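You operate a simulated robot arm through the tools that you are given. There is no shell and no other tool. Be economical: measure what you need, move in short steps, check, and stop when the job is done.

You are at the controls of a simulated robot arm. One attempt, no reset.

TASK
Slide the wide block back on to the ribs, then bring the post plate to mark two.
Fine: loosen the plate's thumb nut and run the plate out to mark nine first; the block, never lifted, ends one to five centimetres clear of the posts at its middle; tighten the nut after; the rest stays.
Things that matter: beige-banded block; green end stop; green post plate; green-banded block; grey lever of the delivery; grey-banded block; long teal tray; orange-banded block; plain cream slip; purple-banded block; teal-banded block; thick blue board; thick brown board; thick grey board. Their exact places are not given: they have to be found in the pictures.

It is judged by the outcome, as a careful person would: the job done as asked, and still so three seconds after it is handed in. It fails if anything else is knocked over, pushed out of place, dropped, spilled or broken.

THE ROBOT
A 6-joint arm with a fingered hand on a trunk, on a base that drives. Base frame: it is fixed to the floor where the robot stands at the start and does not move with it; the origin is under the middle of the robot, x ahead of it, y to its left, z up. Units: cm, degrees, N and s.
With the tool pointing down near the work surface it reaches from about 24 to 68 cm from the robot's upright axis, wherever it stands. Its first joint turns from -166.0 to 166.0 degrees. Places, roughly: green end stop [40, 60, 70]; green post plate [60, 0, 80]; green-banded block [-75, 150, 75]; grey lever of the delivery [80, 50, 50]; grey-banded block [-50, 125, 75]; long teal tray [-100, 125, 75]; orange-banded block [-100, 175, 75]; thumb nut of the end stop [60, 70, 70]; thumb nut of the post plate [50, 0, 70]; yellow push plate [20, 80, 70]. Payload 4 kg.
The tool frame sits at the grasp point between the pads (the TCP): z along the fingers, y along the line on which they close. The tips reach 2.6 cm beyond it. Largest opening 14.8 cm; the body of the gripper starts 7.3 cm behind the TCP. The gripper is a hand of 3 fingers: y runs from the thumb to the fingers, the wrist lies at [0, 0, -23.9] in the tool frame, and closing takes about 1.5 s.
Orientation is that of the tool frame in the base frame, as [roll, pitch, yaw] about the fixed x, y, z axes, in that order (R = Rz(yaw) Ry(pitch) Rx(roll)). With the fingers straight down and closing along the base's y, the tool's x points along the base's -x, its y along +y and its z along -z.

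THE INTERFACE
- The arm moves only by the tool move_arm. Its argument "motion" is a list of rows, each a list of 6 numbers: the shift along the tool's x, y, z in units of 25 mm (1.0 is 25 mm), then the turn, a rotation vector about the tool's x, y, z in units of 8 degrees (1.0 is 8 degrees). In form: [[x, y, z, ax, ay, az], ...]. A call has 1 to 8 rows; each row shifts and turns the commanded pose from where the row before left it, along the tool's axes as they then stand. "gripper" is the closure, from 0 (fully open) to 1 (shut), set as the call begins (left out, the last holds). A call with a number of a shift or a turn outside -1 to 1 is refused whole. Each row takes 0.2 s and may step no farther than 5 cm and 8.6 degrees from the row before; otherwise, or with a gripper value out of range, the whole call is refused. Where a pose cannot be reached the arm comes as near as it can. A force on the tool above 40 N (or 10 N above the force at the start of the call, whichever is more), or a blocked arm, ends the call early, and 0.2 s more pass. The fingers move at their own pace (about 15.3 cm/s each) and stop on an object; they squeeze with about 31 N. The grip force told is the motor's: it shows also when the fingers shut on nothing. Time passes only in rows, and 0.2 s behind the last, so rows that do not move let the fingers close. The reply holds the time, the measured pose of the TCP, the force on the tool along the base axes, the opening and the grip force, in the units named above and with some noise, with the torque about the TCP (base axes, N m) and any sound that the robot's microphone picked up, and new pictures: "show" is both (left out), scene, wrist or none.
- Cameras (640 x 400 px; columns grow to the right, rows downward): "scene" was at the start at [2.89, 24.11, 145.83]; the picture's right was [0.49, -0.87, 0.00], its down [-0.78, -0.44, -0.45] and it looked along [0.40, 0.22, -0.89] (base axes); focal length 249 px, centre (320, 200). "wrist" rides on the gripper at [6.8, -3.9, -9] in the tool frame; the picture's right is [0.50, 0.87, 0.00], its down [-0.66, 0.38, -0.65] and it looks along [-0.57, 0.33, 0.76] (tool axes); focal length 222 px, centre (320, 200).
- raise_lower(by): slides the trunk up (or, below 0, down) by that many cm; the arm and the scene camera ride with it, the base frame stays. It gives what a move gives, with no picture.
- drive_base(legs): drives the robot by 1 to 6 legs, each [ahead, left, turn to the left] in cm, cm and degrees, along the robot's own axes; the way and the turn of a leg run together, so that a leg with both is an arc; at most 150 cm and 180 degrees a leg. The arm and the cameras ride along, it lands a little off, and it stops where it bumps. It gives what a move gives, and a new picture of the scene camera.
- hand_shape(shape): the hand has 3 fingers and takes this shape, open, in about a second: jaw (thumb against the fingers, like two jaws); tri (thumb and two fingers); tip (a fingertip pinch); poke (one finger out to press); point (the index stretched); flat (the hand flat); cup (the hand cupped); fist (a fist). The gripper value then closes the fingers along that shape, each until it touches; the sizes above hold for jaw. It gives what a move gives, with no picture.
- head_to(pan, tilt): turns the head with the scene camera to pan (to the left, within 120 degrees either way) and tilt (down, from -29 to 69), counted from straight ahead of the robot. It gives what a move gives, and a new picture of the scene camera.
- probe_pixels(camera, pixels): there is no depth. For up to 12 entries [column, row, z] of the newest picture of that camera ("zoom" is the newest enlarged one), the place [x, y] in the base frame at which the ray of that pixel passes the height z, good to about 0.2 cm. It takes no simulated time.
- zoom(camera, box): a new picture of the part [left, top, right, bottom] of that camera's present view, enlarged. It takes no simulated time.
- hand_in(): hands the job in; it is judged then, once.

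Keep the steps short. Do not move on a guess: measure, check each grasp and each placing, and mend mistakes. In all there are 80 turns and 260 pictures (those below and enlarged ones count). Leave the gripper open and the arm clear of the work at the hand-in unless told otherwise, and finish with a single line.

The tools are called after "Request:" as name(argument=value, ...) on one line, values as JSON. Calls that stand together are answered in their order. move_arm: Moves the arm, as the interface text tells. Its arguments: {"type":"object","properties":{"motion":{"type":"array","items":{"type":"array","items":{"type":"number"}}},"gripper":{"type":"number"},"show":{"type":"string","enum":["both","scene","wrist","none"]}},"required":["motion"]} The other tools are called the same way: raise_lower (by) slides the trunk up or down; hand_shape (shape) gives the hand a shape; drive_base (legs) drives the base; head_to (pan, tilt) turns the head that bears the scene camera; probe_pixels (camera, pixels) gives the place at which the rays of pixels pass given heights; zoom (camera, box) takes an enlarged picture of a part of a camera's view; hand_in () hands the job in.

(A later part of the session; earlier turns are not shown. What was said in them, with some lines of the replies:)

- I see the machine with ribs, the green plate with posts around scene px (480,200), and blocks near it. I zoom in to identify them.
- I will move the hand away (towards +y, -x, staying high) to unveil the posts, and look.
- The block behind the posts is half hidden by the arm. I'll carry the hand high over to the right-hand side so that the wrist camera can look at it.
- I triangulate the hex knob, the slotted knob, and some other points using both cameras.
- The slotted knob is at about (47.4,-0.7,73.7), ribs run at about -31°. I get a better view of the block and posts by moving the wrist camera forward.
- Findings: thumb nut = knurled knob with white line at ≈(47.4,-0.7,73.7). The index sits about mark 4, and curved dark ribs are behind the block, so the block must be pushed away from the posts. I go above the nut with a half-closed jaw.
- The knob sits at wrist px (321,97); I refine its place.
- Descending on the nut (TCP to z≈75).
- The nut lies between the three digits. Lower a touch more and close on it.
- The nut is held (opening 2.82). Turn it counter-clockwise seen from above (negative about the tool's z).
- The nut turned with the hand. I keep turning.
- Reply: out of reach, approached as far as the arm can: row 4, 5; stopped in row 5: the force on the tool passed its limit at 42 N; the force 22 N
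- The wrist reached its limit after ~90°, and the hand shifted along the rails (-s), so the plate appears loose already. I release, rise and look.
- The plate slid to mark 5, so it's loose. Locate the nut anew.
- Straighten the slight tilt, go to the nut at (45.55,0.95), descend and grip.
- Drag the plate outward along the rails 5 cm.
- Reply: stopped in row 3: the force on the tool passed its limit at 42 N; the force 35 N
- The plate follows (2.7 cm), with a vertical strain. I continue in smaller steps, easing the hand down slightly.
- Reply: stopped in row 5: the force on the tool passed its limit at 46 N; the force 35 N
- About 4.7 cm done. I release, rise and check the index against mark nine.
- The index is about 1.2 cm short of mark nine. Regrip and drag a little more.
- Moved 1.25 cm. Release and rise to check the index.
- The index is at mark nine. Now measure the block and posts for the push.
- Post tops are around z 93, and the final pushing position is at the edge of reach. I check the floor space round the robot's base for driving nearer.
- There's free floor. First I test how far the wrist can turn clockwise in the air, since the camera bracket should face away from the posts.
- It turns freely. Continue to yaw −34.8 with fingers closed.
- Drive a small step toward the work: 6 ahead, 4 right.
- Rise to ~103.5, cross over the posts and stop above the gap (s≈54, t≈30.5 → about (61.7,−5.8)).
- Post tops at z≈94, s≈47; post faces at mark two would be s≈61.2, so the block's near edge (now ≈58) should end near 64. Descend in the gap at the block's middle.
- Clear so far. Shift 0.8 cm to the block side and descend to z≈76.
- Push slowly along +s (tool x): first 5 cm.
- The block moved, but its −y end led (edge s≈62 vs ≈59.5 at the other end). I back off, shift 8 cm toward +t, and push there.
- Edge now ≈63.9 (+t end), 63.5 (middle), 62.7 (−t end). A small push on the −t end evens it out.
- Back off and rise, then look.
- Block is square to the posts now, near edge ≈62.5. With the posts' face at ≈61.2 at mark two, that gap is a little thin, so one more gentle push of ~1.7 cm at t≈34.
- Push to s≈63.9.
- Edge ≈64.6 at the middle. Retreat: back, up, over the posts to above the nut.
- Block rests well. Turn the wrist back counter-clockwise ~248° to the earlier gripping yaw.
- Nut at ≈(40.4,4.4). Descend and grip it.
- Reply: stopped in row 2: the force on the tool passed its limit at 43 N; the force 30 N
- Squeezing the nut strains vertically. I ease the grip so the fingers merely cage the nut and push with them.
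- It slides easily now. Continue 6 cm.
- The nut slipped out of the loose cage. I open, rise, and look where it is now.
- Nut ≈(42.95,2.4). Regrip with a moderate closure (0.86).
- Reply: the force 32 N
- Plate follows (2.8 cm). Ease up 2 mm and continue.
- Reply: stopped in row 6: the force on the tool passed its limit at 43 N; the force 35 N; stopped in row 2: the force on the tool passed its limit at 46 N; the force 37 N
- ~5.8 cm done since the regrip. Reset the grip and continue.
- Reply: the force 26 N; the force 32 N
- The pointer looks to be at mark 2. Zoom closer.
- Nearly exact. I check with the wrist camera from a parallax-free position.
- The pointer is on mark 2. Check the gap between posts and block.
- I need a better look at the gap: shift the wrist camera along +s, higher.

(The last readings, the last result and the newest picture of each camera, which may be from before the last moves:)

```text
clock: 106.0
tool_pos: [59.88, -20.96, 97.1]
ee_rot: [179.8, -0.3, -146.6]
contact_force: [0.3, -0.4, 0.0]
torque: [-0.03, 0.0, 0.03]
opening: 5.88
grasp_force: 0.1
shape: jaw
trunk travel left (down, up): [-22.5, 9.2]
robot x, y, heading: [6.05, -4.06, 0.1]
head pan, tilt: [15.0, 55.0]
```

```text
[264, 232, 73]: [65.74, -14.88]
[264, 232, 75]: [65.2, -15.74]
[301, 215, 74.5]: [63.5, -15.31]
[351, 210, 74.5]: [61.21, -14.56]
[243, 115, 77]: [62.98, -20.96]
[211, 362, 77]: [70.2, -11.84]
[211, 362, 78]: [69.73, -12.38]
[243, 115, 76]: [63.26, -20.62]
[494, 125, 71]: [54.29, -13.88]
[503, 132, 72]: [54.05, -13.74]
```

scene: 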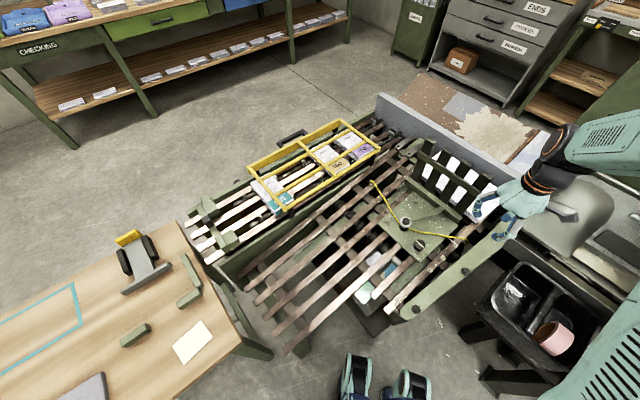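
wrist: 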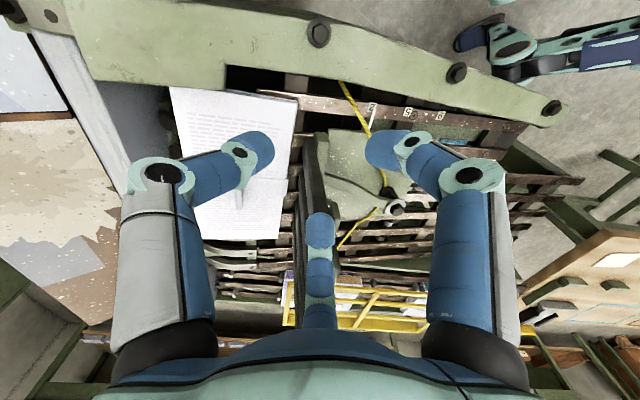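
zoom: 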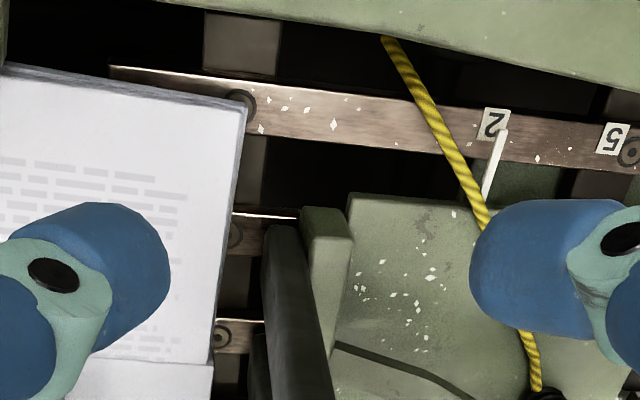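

Gap at the middle ≈1.9 cm (post face s≈62.5, block edge ≈64.4), which is within 1–5 cm. Now go back to the nut to tighten it.

Request:
move_arm(motion=[[-0.122, 1, 0, 0, 0, 0], [-0.122, 1, 0, 0, 0, 0], [-0.122, 1, 0, 0, 0, 0], [-0.122, 1, 0, 0, 0, 0], [-0.122, 1, 0, 0, 0, 0], [-0.122, 1, 0, 0, 0, 0], [-0.122, 1, 0, 0, 0, 0], [-0.122, 1, 0, 0, 0, 0]], show="none")

Request:
move_arm(motion=[[0, 0, 1, 0, 0, 0], [0, 0, 1, 0, 0, 0], [0, 0, 1, 0, 0, 0], [0, 0, 1, 0, 0, 0], [0, 0, 1, 0, 0, 0], [0, 0, 1, 0, 0, 0]], show="wrist")

Request:
zoom(camera="scene", box=[370, 180, 470, 280])

```text
clock: 107.8
tool_pos: [50.58, -2.9, 97.17]
ee_rot: [179.9, -0.3, -146.6]
contact_force: [-1.1, -0.2, 0.5]
torque: [0.03, 0.02, 0.02]
opening: 5.9
grasp_force: 0.2
shape: jaw
trunk travel left (down, up): [-22.5, 9.2]
robot x, y, heading: [5.8, -3.97, -0.0]
head pan, tilt: [15.0, 55.0]
```

```text
clock: 109.2
tool_pos: [50.61, -2.84, 82.11]
ee_rot: [179.9, -0.2, -146.6]
contact_force: [0.2, 0.0, 0.6]
torque: [0.0, -0.04, -0.03]
opening: 5.9
grasp_force: 0.1
shape: jaw
trunk travel left (down, up): [-22.5, 9.2]
robot x, y, heading: [5.66, -3.86, -0.1]
head pan, tilt: [15.0, 55.0]
```

wrist: 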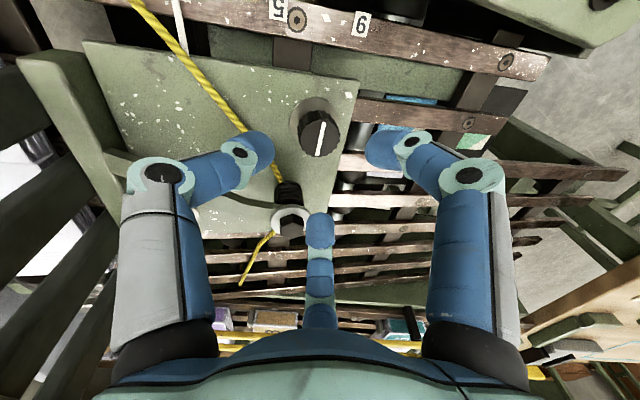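

```text
4.00 times, centred on (420, 230) of scene
```

zoom: 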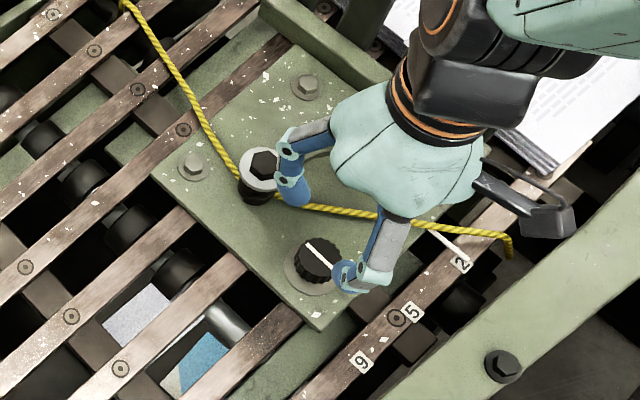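

Request:
probe_pixels(camera="wrist", pixels=[[320, 134, 73.6], [316, 128, 73]])

Request:
probe_pixels(camera="zoom", pixels=[[318, 259, 73.6]])

```text
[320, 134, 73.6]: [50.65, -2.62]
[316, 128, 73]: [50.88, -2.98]
```

```text
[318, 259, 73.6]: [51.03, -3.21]
```

Small correction, descend, grip fully.

Request:
move_arm(motion=[[-0.07, -0.075, 1, 0, 0, 0], [0, 0, 1, 0, 0, 0], [0, 0, 0.95, 0, 0, 0]], show="none")

Request:
move_arm(motion=[[0, 0, 0, 0, 0, 0], [0, 0, 0, 0, 0, 0], [0, 0, 0, 0, 0, 0], [0, 0, 0, 0, 0, 0], [0, 0, 0, 0, 0, 0], [0, 0, 0, 0, 0, 0]], gripper=1, show="none")

Request:
move_arm(motion=[[0, 0, 0, 0, 0, 1], [0, 0, 0, 0, 0, 1], [0, 0, 0, 0, 0, 1], [0, 0, 0, 0, 0, 1], [0, 0, 0, 0, 0, 1], [0, 0, 0, 0, 0, 1], [0, 0, 0, 0, 0, 1], [0, 0, 0, 0, 0, 1]], show="wrist")

```text
clock: 110.0
tool_pos: [50.76, -2.95, 74.85]
ee_rot: [-179.9, -0.1, -146.6]
contact_force: [0.9, -0.9, 11.9]
torque: [-0.4, -0.31, -0.02]
opening: 5.95
grasp_force: 0.0
shape: jaw
trunk travel left (down, up): [-22.5, 9.2]
robot x, y, heading: [5.63, -3.9, -0.1]
head pan, tilt: [15.0, 55.0]
```

```text
clock: 111.4
tool_pos: [50.68, -2.9, 74.74]
ee_rot: [179.9, -0.4, -146.7]
contact_force: [-4.0, 9.1, -5.1]
torque: [0.29, 0.12, 0.04]
opening: 3.26
grasp_force: 31.3
shape: jaw
trunk travel left (down, up): [-22.5, 9.2]
robot x, y, heading: [5.77, -3.83, -0.0]
head pan, tilt: [15.0, 55.0]
```

```text
clock: 113.2
tool_pos: [50.81, -2.85, 74.74]
ee_rot: [-179.8, -0.2, 149.2]
contact_force: [8.5, 7.9, -7.3]
torque: [0.43, -0.08, 0.07]
opening: 3.11
grasp_force: 30.7
shape: jaw
trunk travel left (down, up): [-22.5, 9.2]
robot x, y, heading: [5.69, -4.3, -0.2]
head pan, tilt: [15.0, 55.0]
```

wrist: 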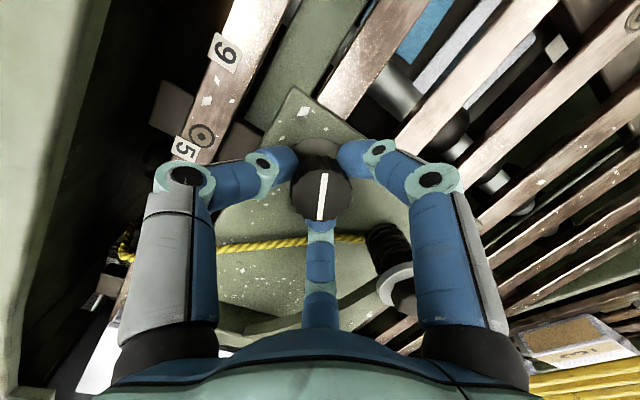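

The nut turns with the hand. Continue clockwise until it resists.

Request:
move_arm(motion=[[0, 0, 0, 0, 0, 1], [0, 0, 0, 0, 0, 1], [0, 0, 0, 0, 0, 1], [0, 0, 0, 0, 0, 1], [0, 0, 0, 0, 0, 1], [0, 0, 0, 0, 0, 1]], show="wrist")

```text
clock: 114.6
tool_pos: [51.06, -3.09, 74.78]
ee_rot: [-179.7, 0.0, 101.4]
contact_force: [9.6, -3.4, -9.0]
torque: [0.17, -0.11, 0.27]
opening: 3.01
grasp_force: 31.3
shape: jaw
trunk travel left (down, up): [-22.5, 9.2]
robot x, y, heading: [5.74, -4.52, 0.2]
head pan, tilt: [15.0, 55.0]
```

wrist: 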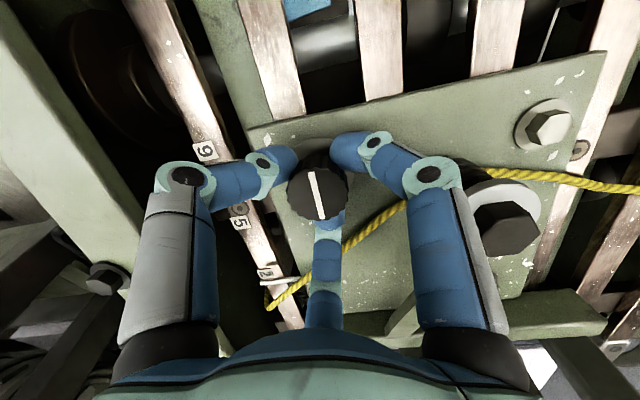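

Torque rises (0.27) and the line begins to lag: the nut is biting. A bit more.

Request:
move_arm(motion=[[0, 0, 0, 0, 0, 1], [0, 0, 0, 0, 0, 1], [0, 0, 0, 0, 0, 1], [0, 0, 0, 0, 0, 1]], show="wrist")

```text
clock: 115.6
tool_pos: [50.87, -2.83, 74.68]
ee_rot: [-179.4, 0.2, 69.3]
contact_force: [3.3, 3.1, -25.0]
torque: [0.06, 0.1, 0.13]
opening: 2.73
grasp_force: 31.3
shape: jaw
trunk travel left (down, up): [-22.5, 9.2]
robot x, y, heading: [5.79, -3.96, -0.2]
head pan, tilt: [15.0, 55.0]
```

wrist: 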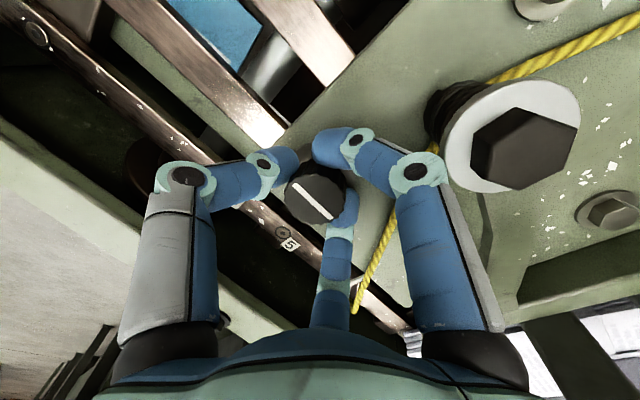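

The hand slipped round the nut at the end, so it's tight. Release, rise and check.

Request:
move_arm(motion=[[0, 0, 0, 0, 0, 0], [0, 0, 0, 0, 0, 0], [0, 0, 0, 0, 0, 0], [0, 0, -1, 0, 0, 0], [0, 0, -1, 0, 0, 0], [0, 0, -1, 0, 0, 0], [0, 0, -1, 0, 0, 0], [0, 0, -1, 0, 0, 0]], gripper=0.6, show="none")

Request:
move_arm(motion=[[0, 0, -1, 0, 0, 0], [0, 0, -1, 0, 0, 0], [0, 0, -1, 0, 0, 0], [0, 0, -1, 0, 0, 0], [0, 1, -1, 0, 0, 0], [0, 1, 0, 0, 0, 0], [0, 1, 0, 0, 0, 0], [0, 1, 0, 0, 0, 0]], show="both")

Request:
zoom(camera="scene", box=[370, 180, 480, 290])

```text
clock: 117.4
tool_pos: [50.83, -2.99, 87.31]
ee_rot: [-179.7, 0.1, 69.4]
contact_force: [0.0, -0.2, 0.4]
torque: [0.0, 0.01, 0.02]
opening: 5.88
grasp_force: 0.1
shape: jaw
trunk travel left (down, up): [-22.5, 9.2]
robot x, y, heading: [5.83, -4.06, -0.1]
head pan, tilt: [15.0, 55.0]
```

```text
clock: 119.2
tool_pos: [60.32, -6.45, 99.63]
ee_rot: [-179.7, 0.1, 69.3]
contact_force: [-0.9, 0.4, 0.5]
torque: [0.0, 0.0, 0.01]
opening: 5.9
grasp_force: 0.0
shape: jaw
trunk travel left (down, up): [-22.5, 9.2]
robot x, y, heading: [5.72, -4.31, 0.1]
head pan, tilt: [15.0, 55.0]
```

scene: 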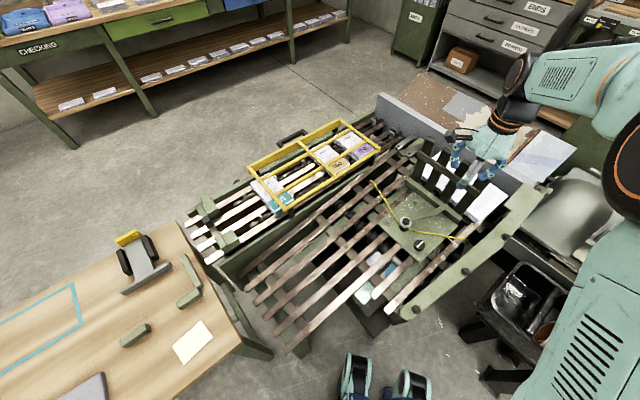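
wrist: 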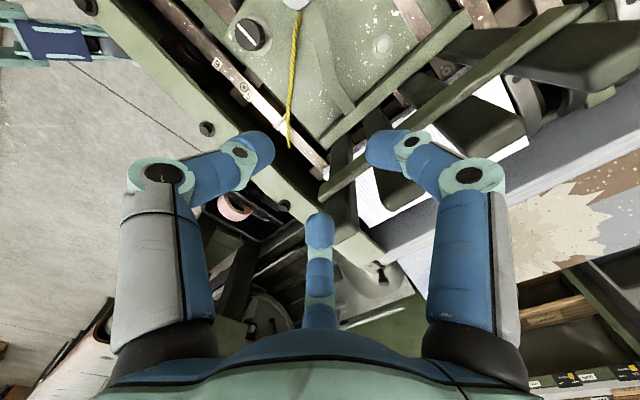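

```text
3.64 times, centred on (425, 235) of scene
```

zoom: 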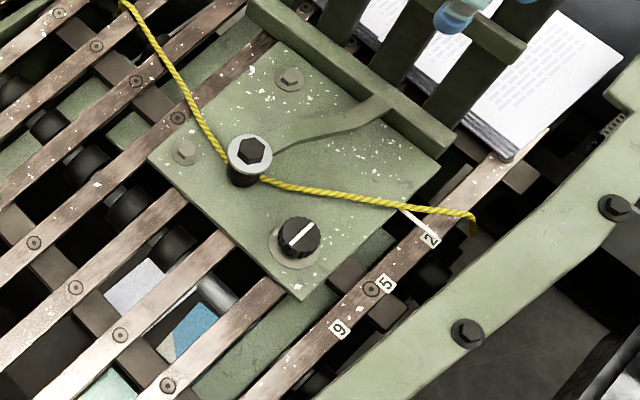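

Pointer still on 2. The line is ~14° short of its first direction, so I regrip and give the nut another firm turn.

Request:
move_arm(motion=[[0, -1, 0, 0, 0, 0], [0, -1, 0, 0, 0, 0], [0, -1, 0, 0, 0, 0], [0, -1, 0, 0, 0, 0], [0, 0, 1, 0, 0, 0], [0, 0, 1, 0, 0, 0], [0, 0, 1, 0, 0, 0], [0, 0, 1, 0, 0, 0]], gripper=0.65, show="none")

Request:
move_arm(motion=[[0, 0, 1, 0, 0, 0], [0, 0, 1, 0, 0, 0], [0, 0, 1, 0, 0, 0], [0, 0, 1, 0, 0, 0], [0, 0, 1, 0, 0, 0], [0, 0, 0.9, 0, 0, 0]], show="wrist")

```text
clock: 121.0
tool_pos: [50.84, -2.9, 89.78]
ee_rot: [-179.6, 0.2, 69.4]
contact_force: [0.1, 0.9, 0.5]
torque: [0.04, -0.02, 0.02]
opening: 5.23
grasp_force: 0.0
shape: jaw
trunk travel left (down, up): [-22.5, 9.2]
robot x, y, heading: [5.84, -3.53, -0.0]
head pan, tilt: [15.0, 55.0]
```

```text
clock: 122.4
tool_pos: [50.73, -3.09, 74.96]
ee_rot: [-179.6, 0.1, 69.2]
contact_force: [-5.4, -8.4, 2.4]
torque: [0.4, -0.36, -0.18]
opening: 5.02
grasp_force: 0.0
shape: jaw
trunk travel left (down, up): [-22.5, 9.2]
robot x, y, heading: [5.78, -4.13, 0.0]
head pan, tilt: [15.0, 55.0]
```

wrist: 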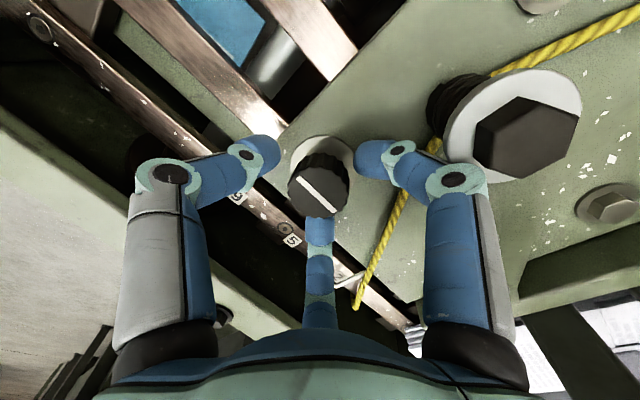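

Light touch only. Close and turn.

Request:
move_arm(motion=[[0, 0, 0, 0, 0, 0], [0, 0, 0, 0, 0, 0], [0, 0, 0, 0, 0, 0], [0, 0, 0, 0, 0, 0], [0, 0, 0, 0, 0, 0], [0, 0, 0, 0, 0, 0]], gripper=1, show="wrist")

Request:
move_arm(motion=[[0, 0, 0, 0, 0, 1], [0, 0, 0, 0, 0, 1], [0, 0, 0, 0, 0, 1], [0, 0, 0, 0, 0, 1]], show="wrist")

```text
clock: 123.8
tool_pos: [50.82, -2.93, 75.02]
ee_rot: [-179.6, 0.1, 69.3]
contact_force: [-3.6, -1.8, -15.4]
torque: [0.04, 0.03, 0.03]
opening: 2.83
grasp_force: 31.2
shape: jaw
trunk travel left (down, up): [-22.5, 9.2]
robot x, y, heading: [5.79, -4.34, -0.0]
head pan, tilt: [15.0, 55.0]
```

wrist: 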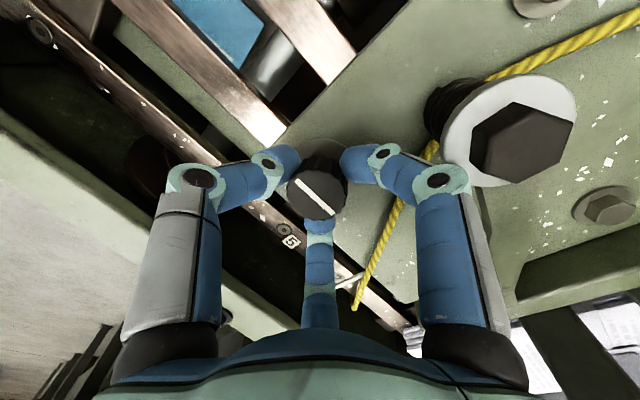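

```text
clock: 124.8
tool_pos: [50.68, -2.9, 75.04]
ee_rot: [-179.7, 0.3, 37.3]
contact_force: [-15.6, -10.5, -19.2]
torque: [-0.17, 0.33, 0.37]
opening: 2.66
grasp_force: 31.4
shape: jaw
trunk travel left (down, up): [-22.5, 9.2]
robot x, y, heading: [5.73, -4.31, -0.2]
head pan, tilt: [15.0, 55.0]
```

wrist: 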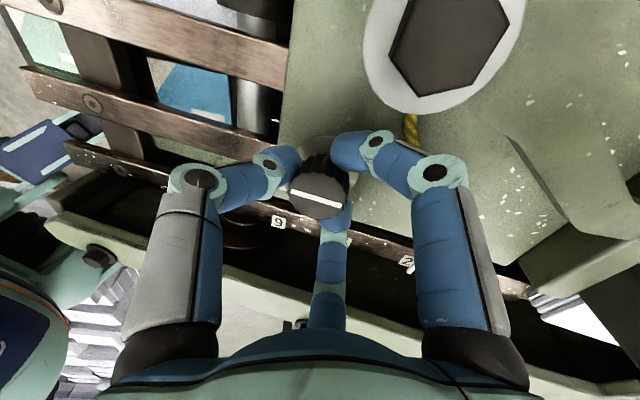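

The hand slipped around an unmoving nut (0.37 N m), so it is tight. Release, rise, and retreat for a last check.

Request:
move_arm(motion=[[0, 0, 0, 0, 0, 0], [0, 0, 0, 0, 0, 0], [0, 0, 0, 0, 0, 0], [0, 0, -1, 0, 0, 0], [0, 0, -1, 0, 0, 0], [0, 0, -1, 0, 0, 0], [0, 0, -1, 0, 0, 0], [0, 0, -1, 0, 0, 0]], gripper=0.6, show="none")

Request:
move_arm(motion=[[0, 0, -1, 0, 0, 0], [0, 0, -1, 0, 0, 0], [0, 0, -1, 0, 0, 0], [0, 0, -1, 0, 0, 0], [0, 0, -1, 0, 0, 0], [-1, 1, 0, 0, 0, 0], [-1, 1, 0, 0, 0, 0], [-1, 1, 0, 0, 0, 0]], show="none")

Request:
move_arm(motion=[[-1, 1, 0, 0, 0, 0], [-1, 1, 0, 0, 0, 0], [-1, 1, 0, 0, 0, 0], [-1, 1, 0, 0, 0, 0], [0, 0, 0, 0, 0, 0]], gripper=0, show="both")

Request:
zoom(camera="scene", box=[380, 140, 510, 270])

```text
clock: 126.6
tool_pos: [50.84, -2.93, 87.6]
ee_rot: [-179.8, 0.3, 37.4]
contact_force: [-0.1, 0.0, -0.7]
torque: [-0.01, 0.0, -0.01]
opening: 5.91
grasp_force: 0.0
shape: jaw
trunk travel left (down, up): [-22.5, 9.2]
robot x, y, heading: [5.92, -4.29, 0.3]
head pan, tilt: [15.0, 55.0]
```

```text
clock: 128.4
tool_pos: [49.42, -13.61, 100.1]
ee_rot: [-179.9, 0.3, 37.4]
contact_force: [0.3, 0.1, 0.4]
torque: [0.05, -0.01, 0.03]
opening: 5.88
grasp_force: 0.1
shape: jaw
trunk travel left (down, up): [-22.5, 9.2]
robot x, y, heading: [5.82, -4.41, -0.0]
head pan, tilt: [15.0, 55.0]
```

```text
clock: 129.6
tool_pos: [47.67, -27.44, 100.01]
ee_rot: [-179.8, 0.3, 37.4]
contact_force: [-0.1, -0.3, 1.0]
torque: [0.01, 0.0, 0.01]
opening: 14.8
grasp_force: 0.0
shape: jaw
trunk travel left (down, up): [-22.5, 9.2]
robot x, y, heading: [5.77, -4.09, -0.1]
head pan, tilt: [15.0, 55.0]
```

scene: 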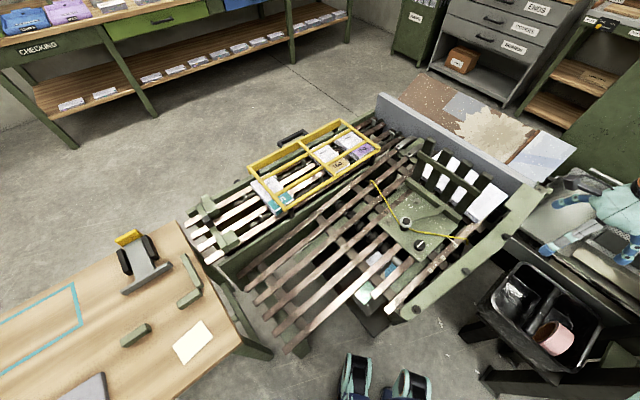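
wrist: 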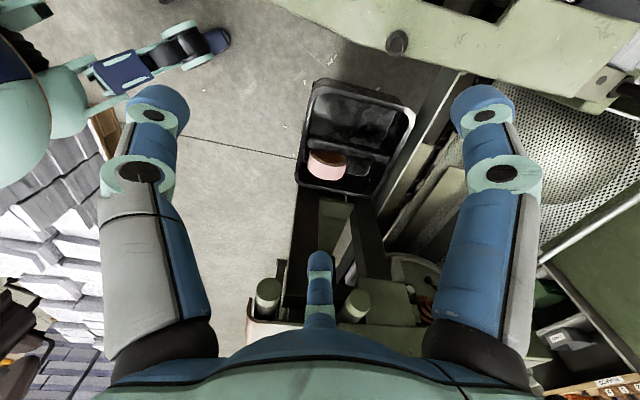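

```text
3.08 times, centred on (445, 205) of scene
```

zoom: 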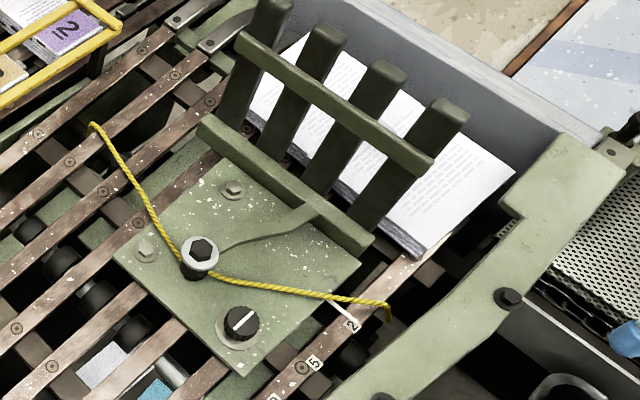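

The pointer stands on mark 2 and the nut is tight. The block sits square on the ribs, about 2 cm clear of the posts at its middle, and the hand is open and clear of the work. I hand in.

Request:
hand_in()

```text
The job is handed in.
```

The plate was run out to mark nine, the wide block was slid (never lifted) back on to the ribs to about 2 cm clear of the posts at its middle, the plate was set at mark two with its thumb nut tight, and the job is handed in.
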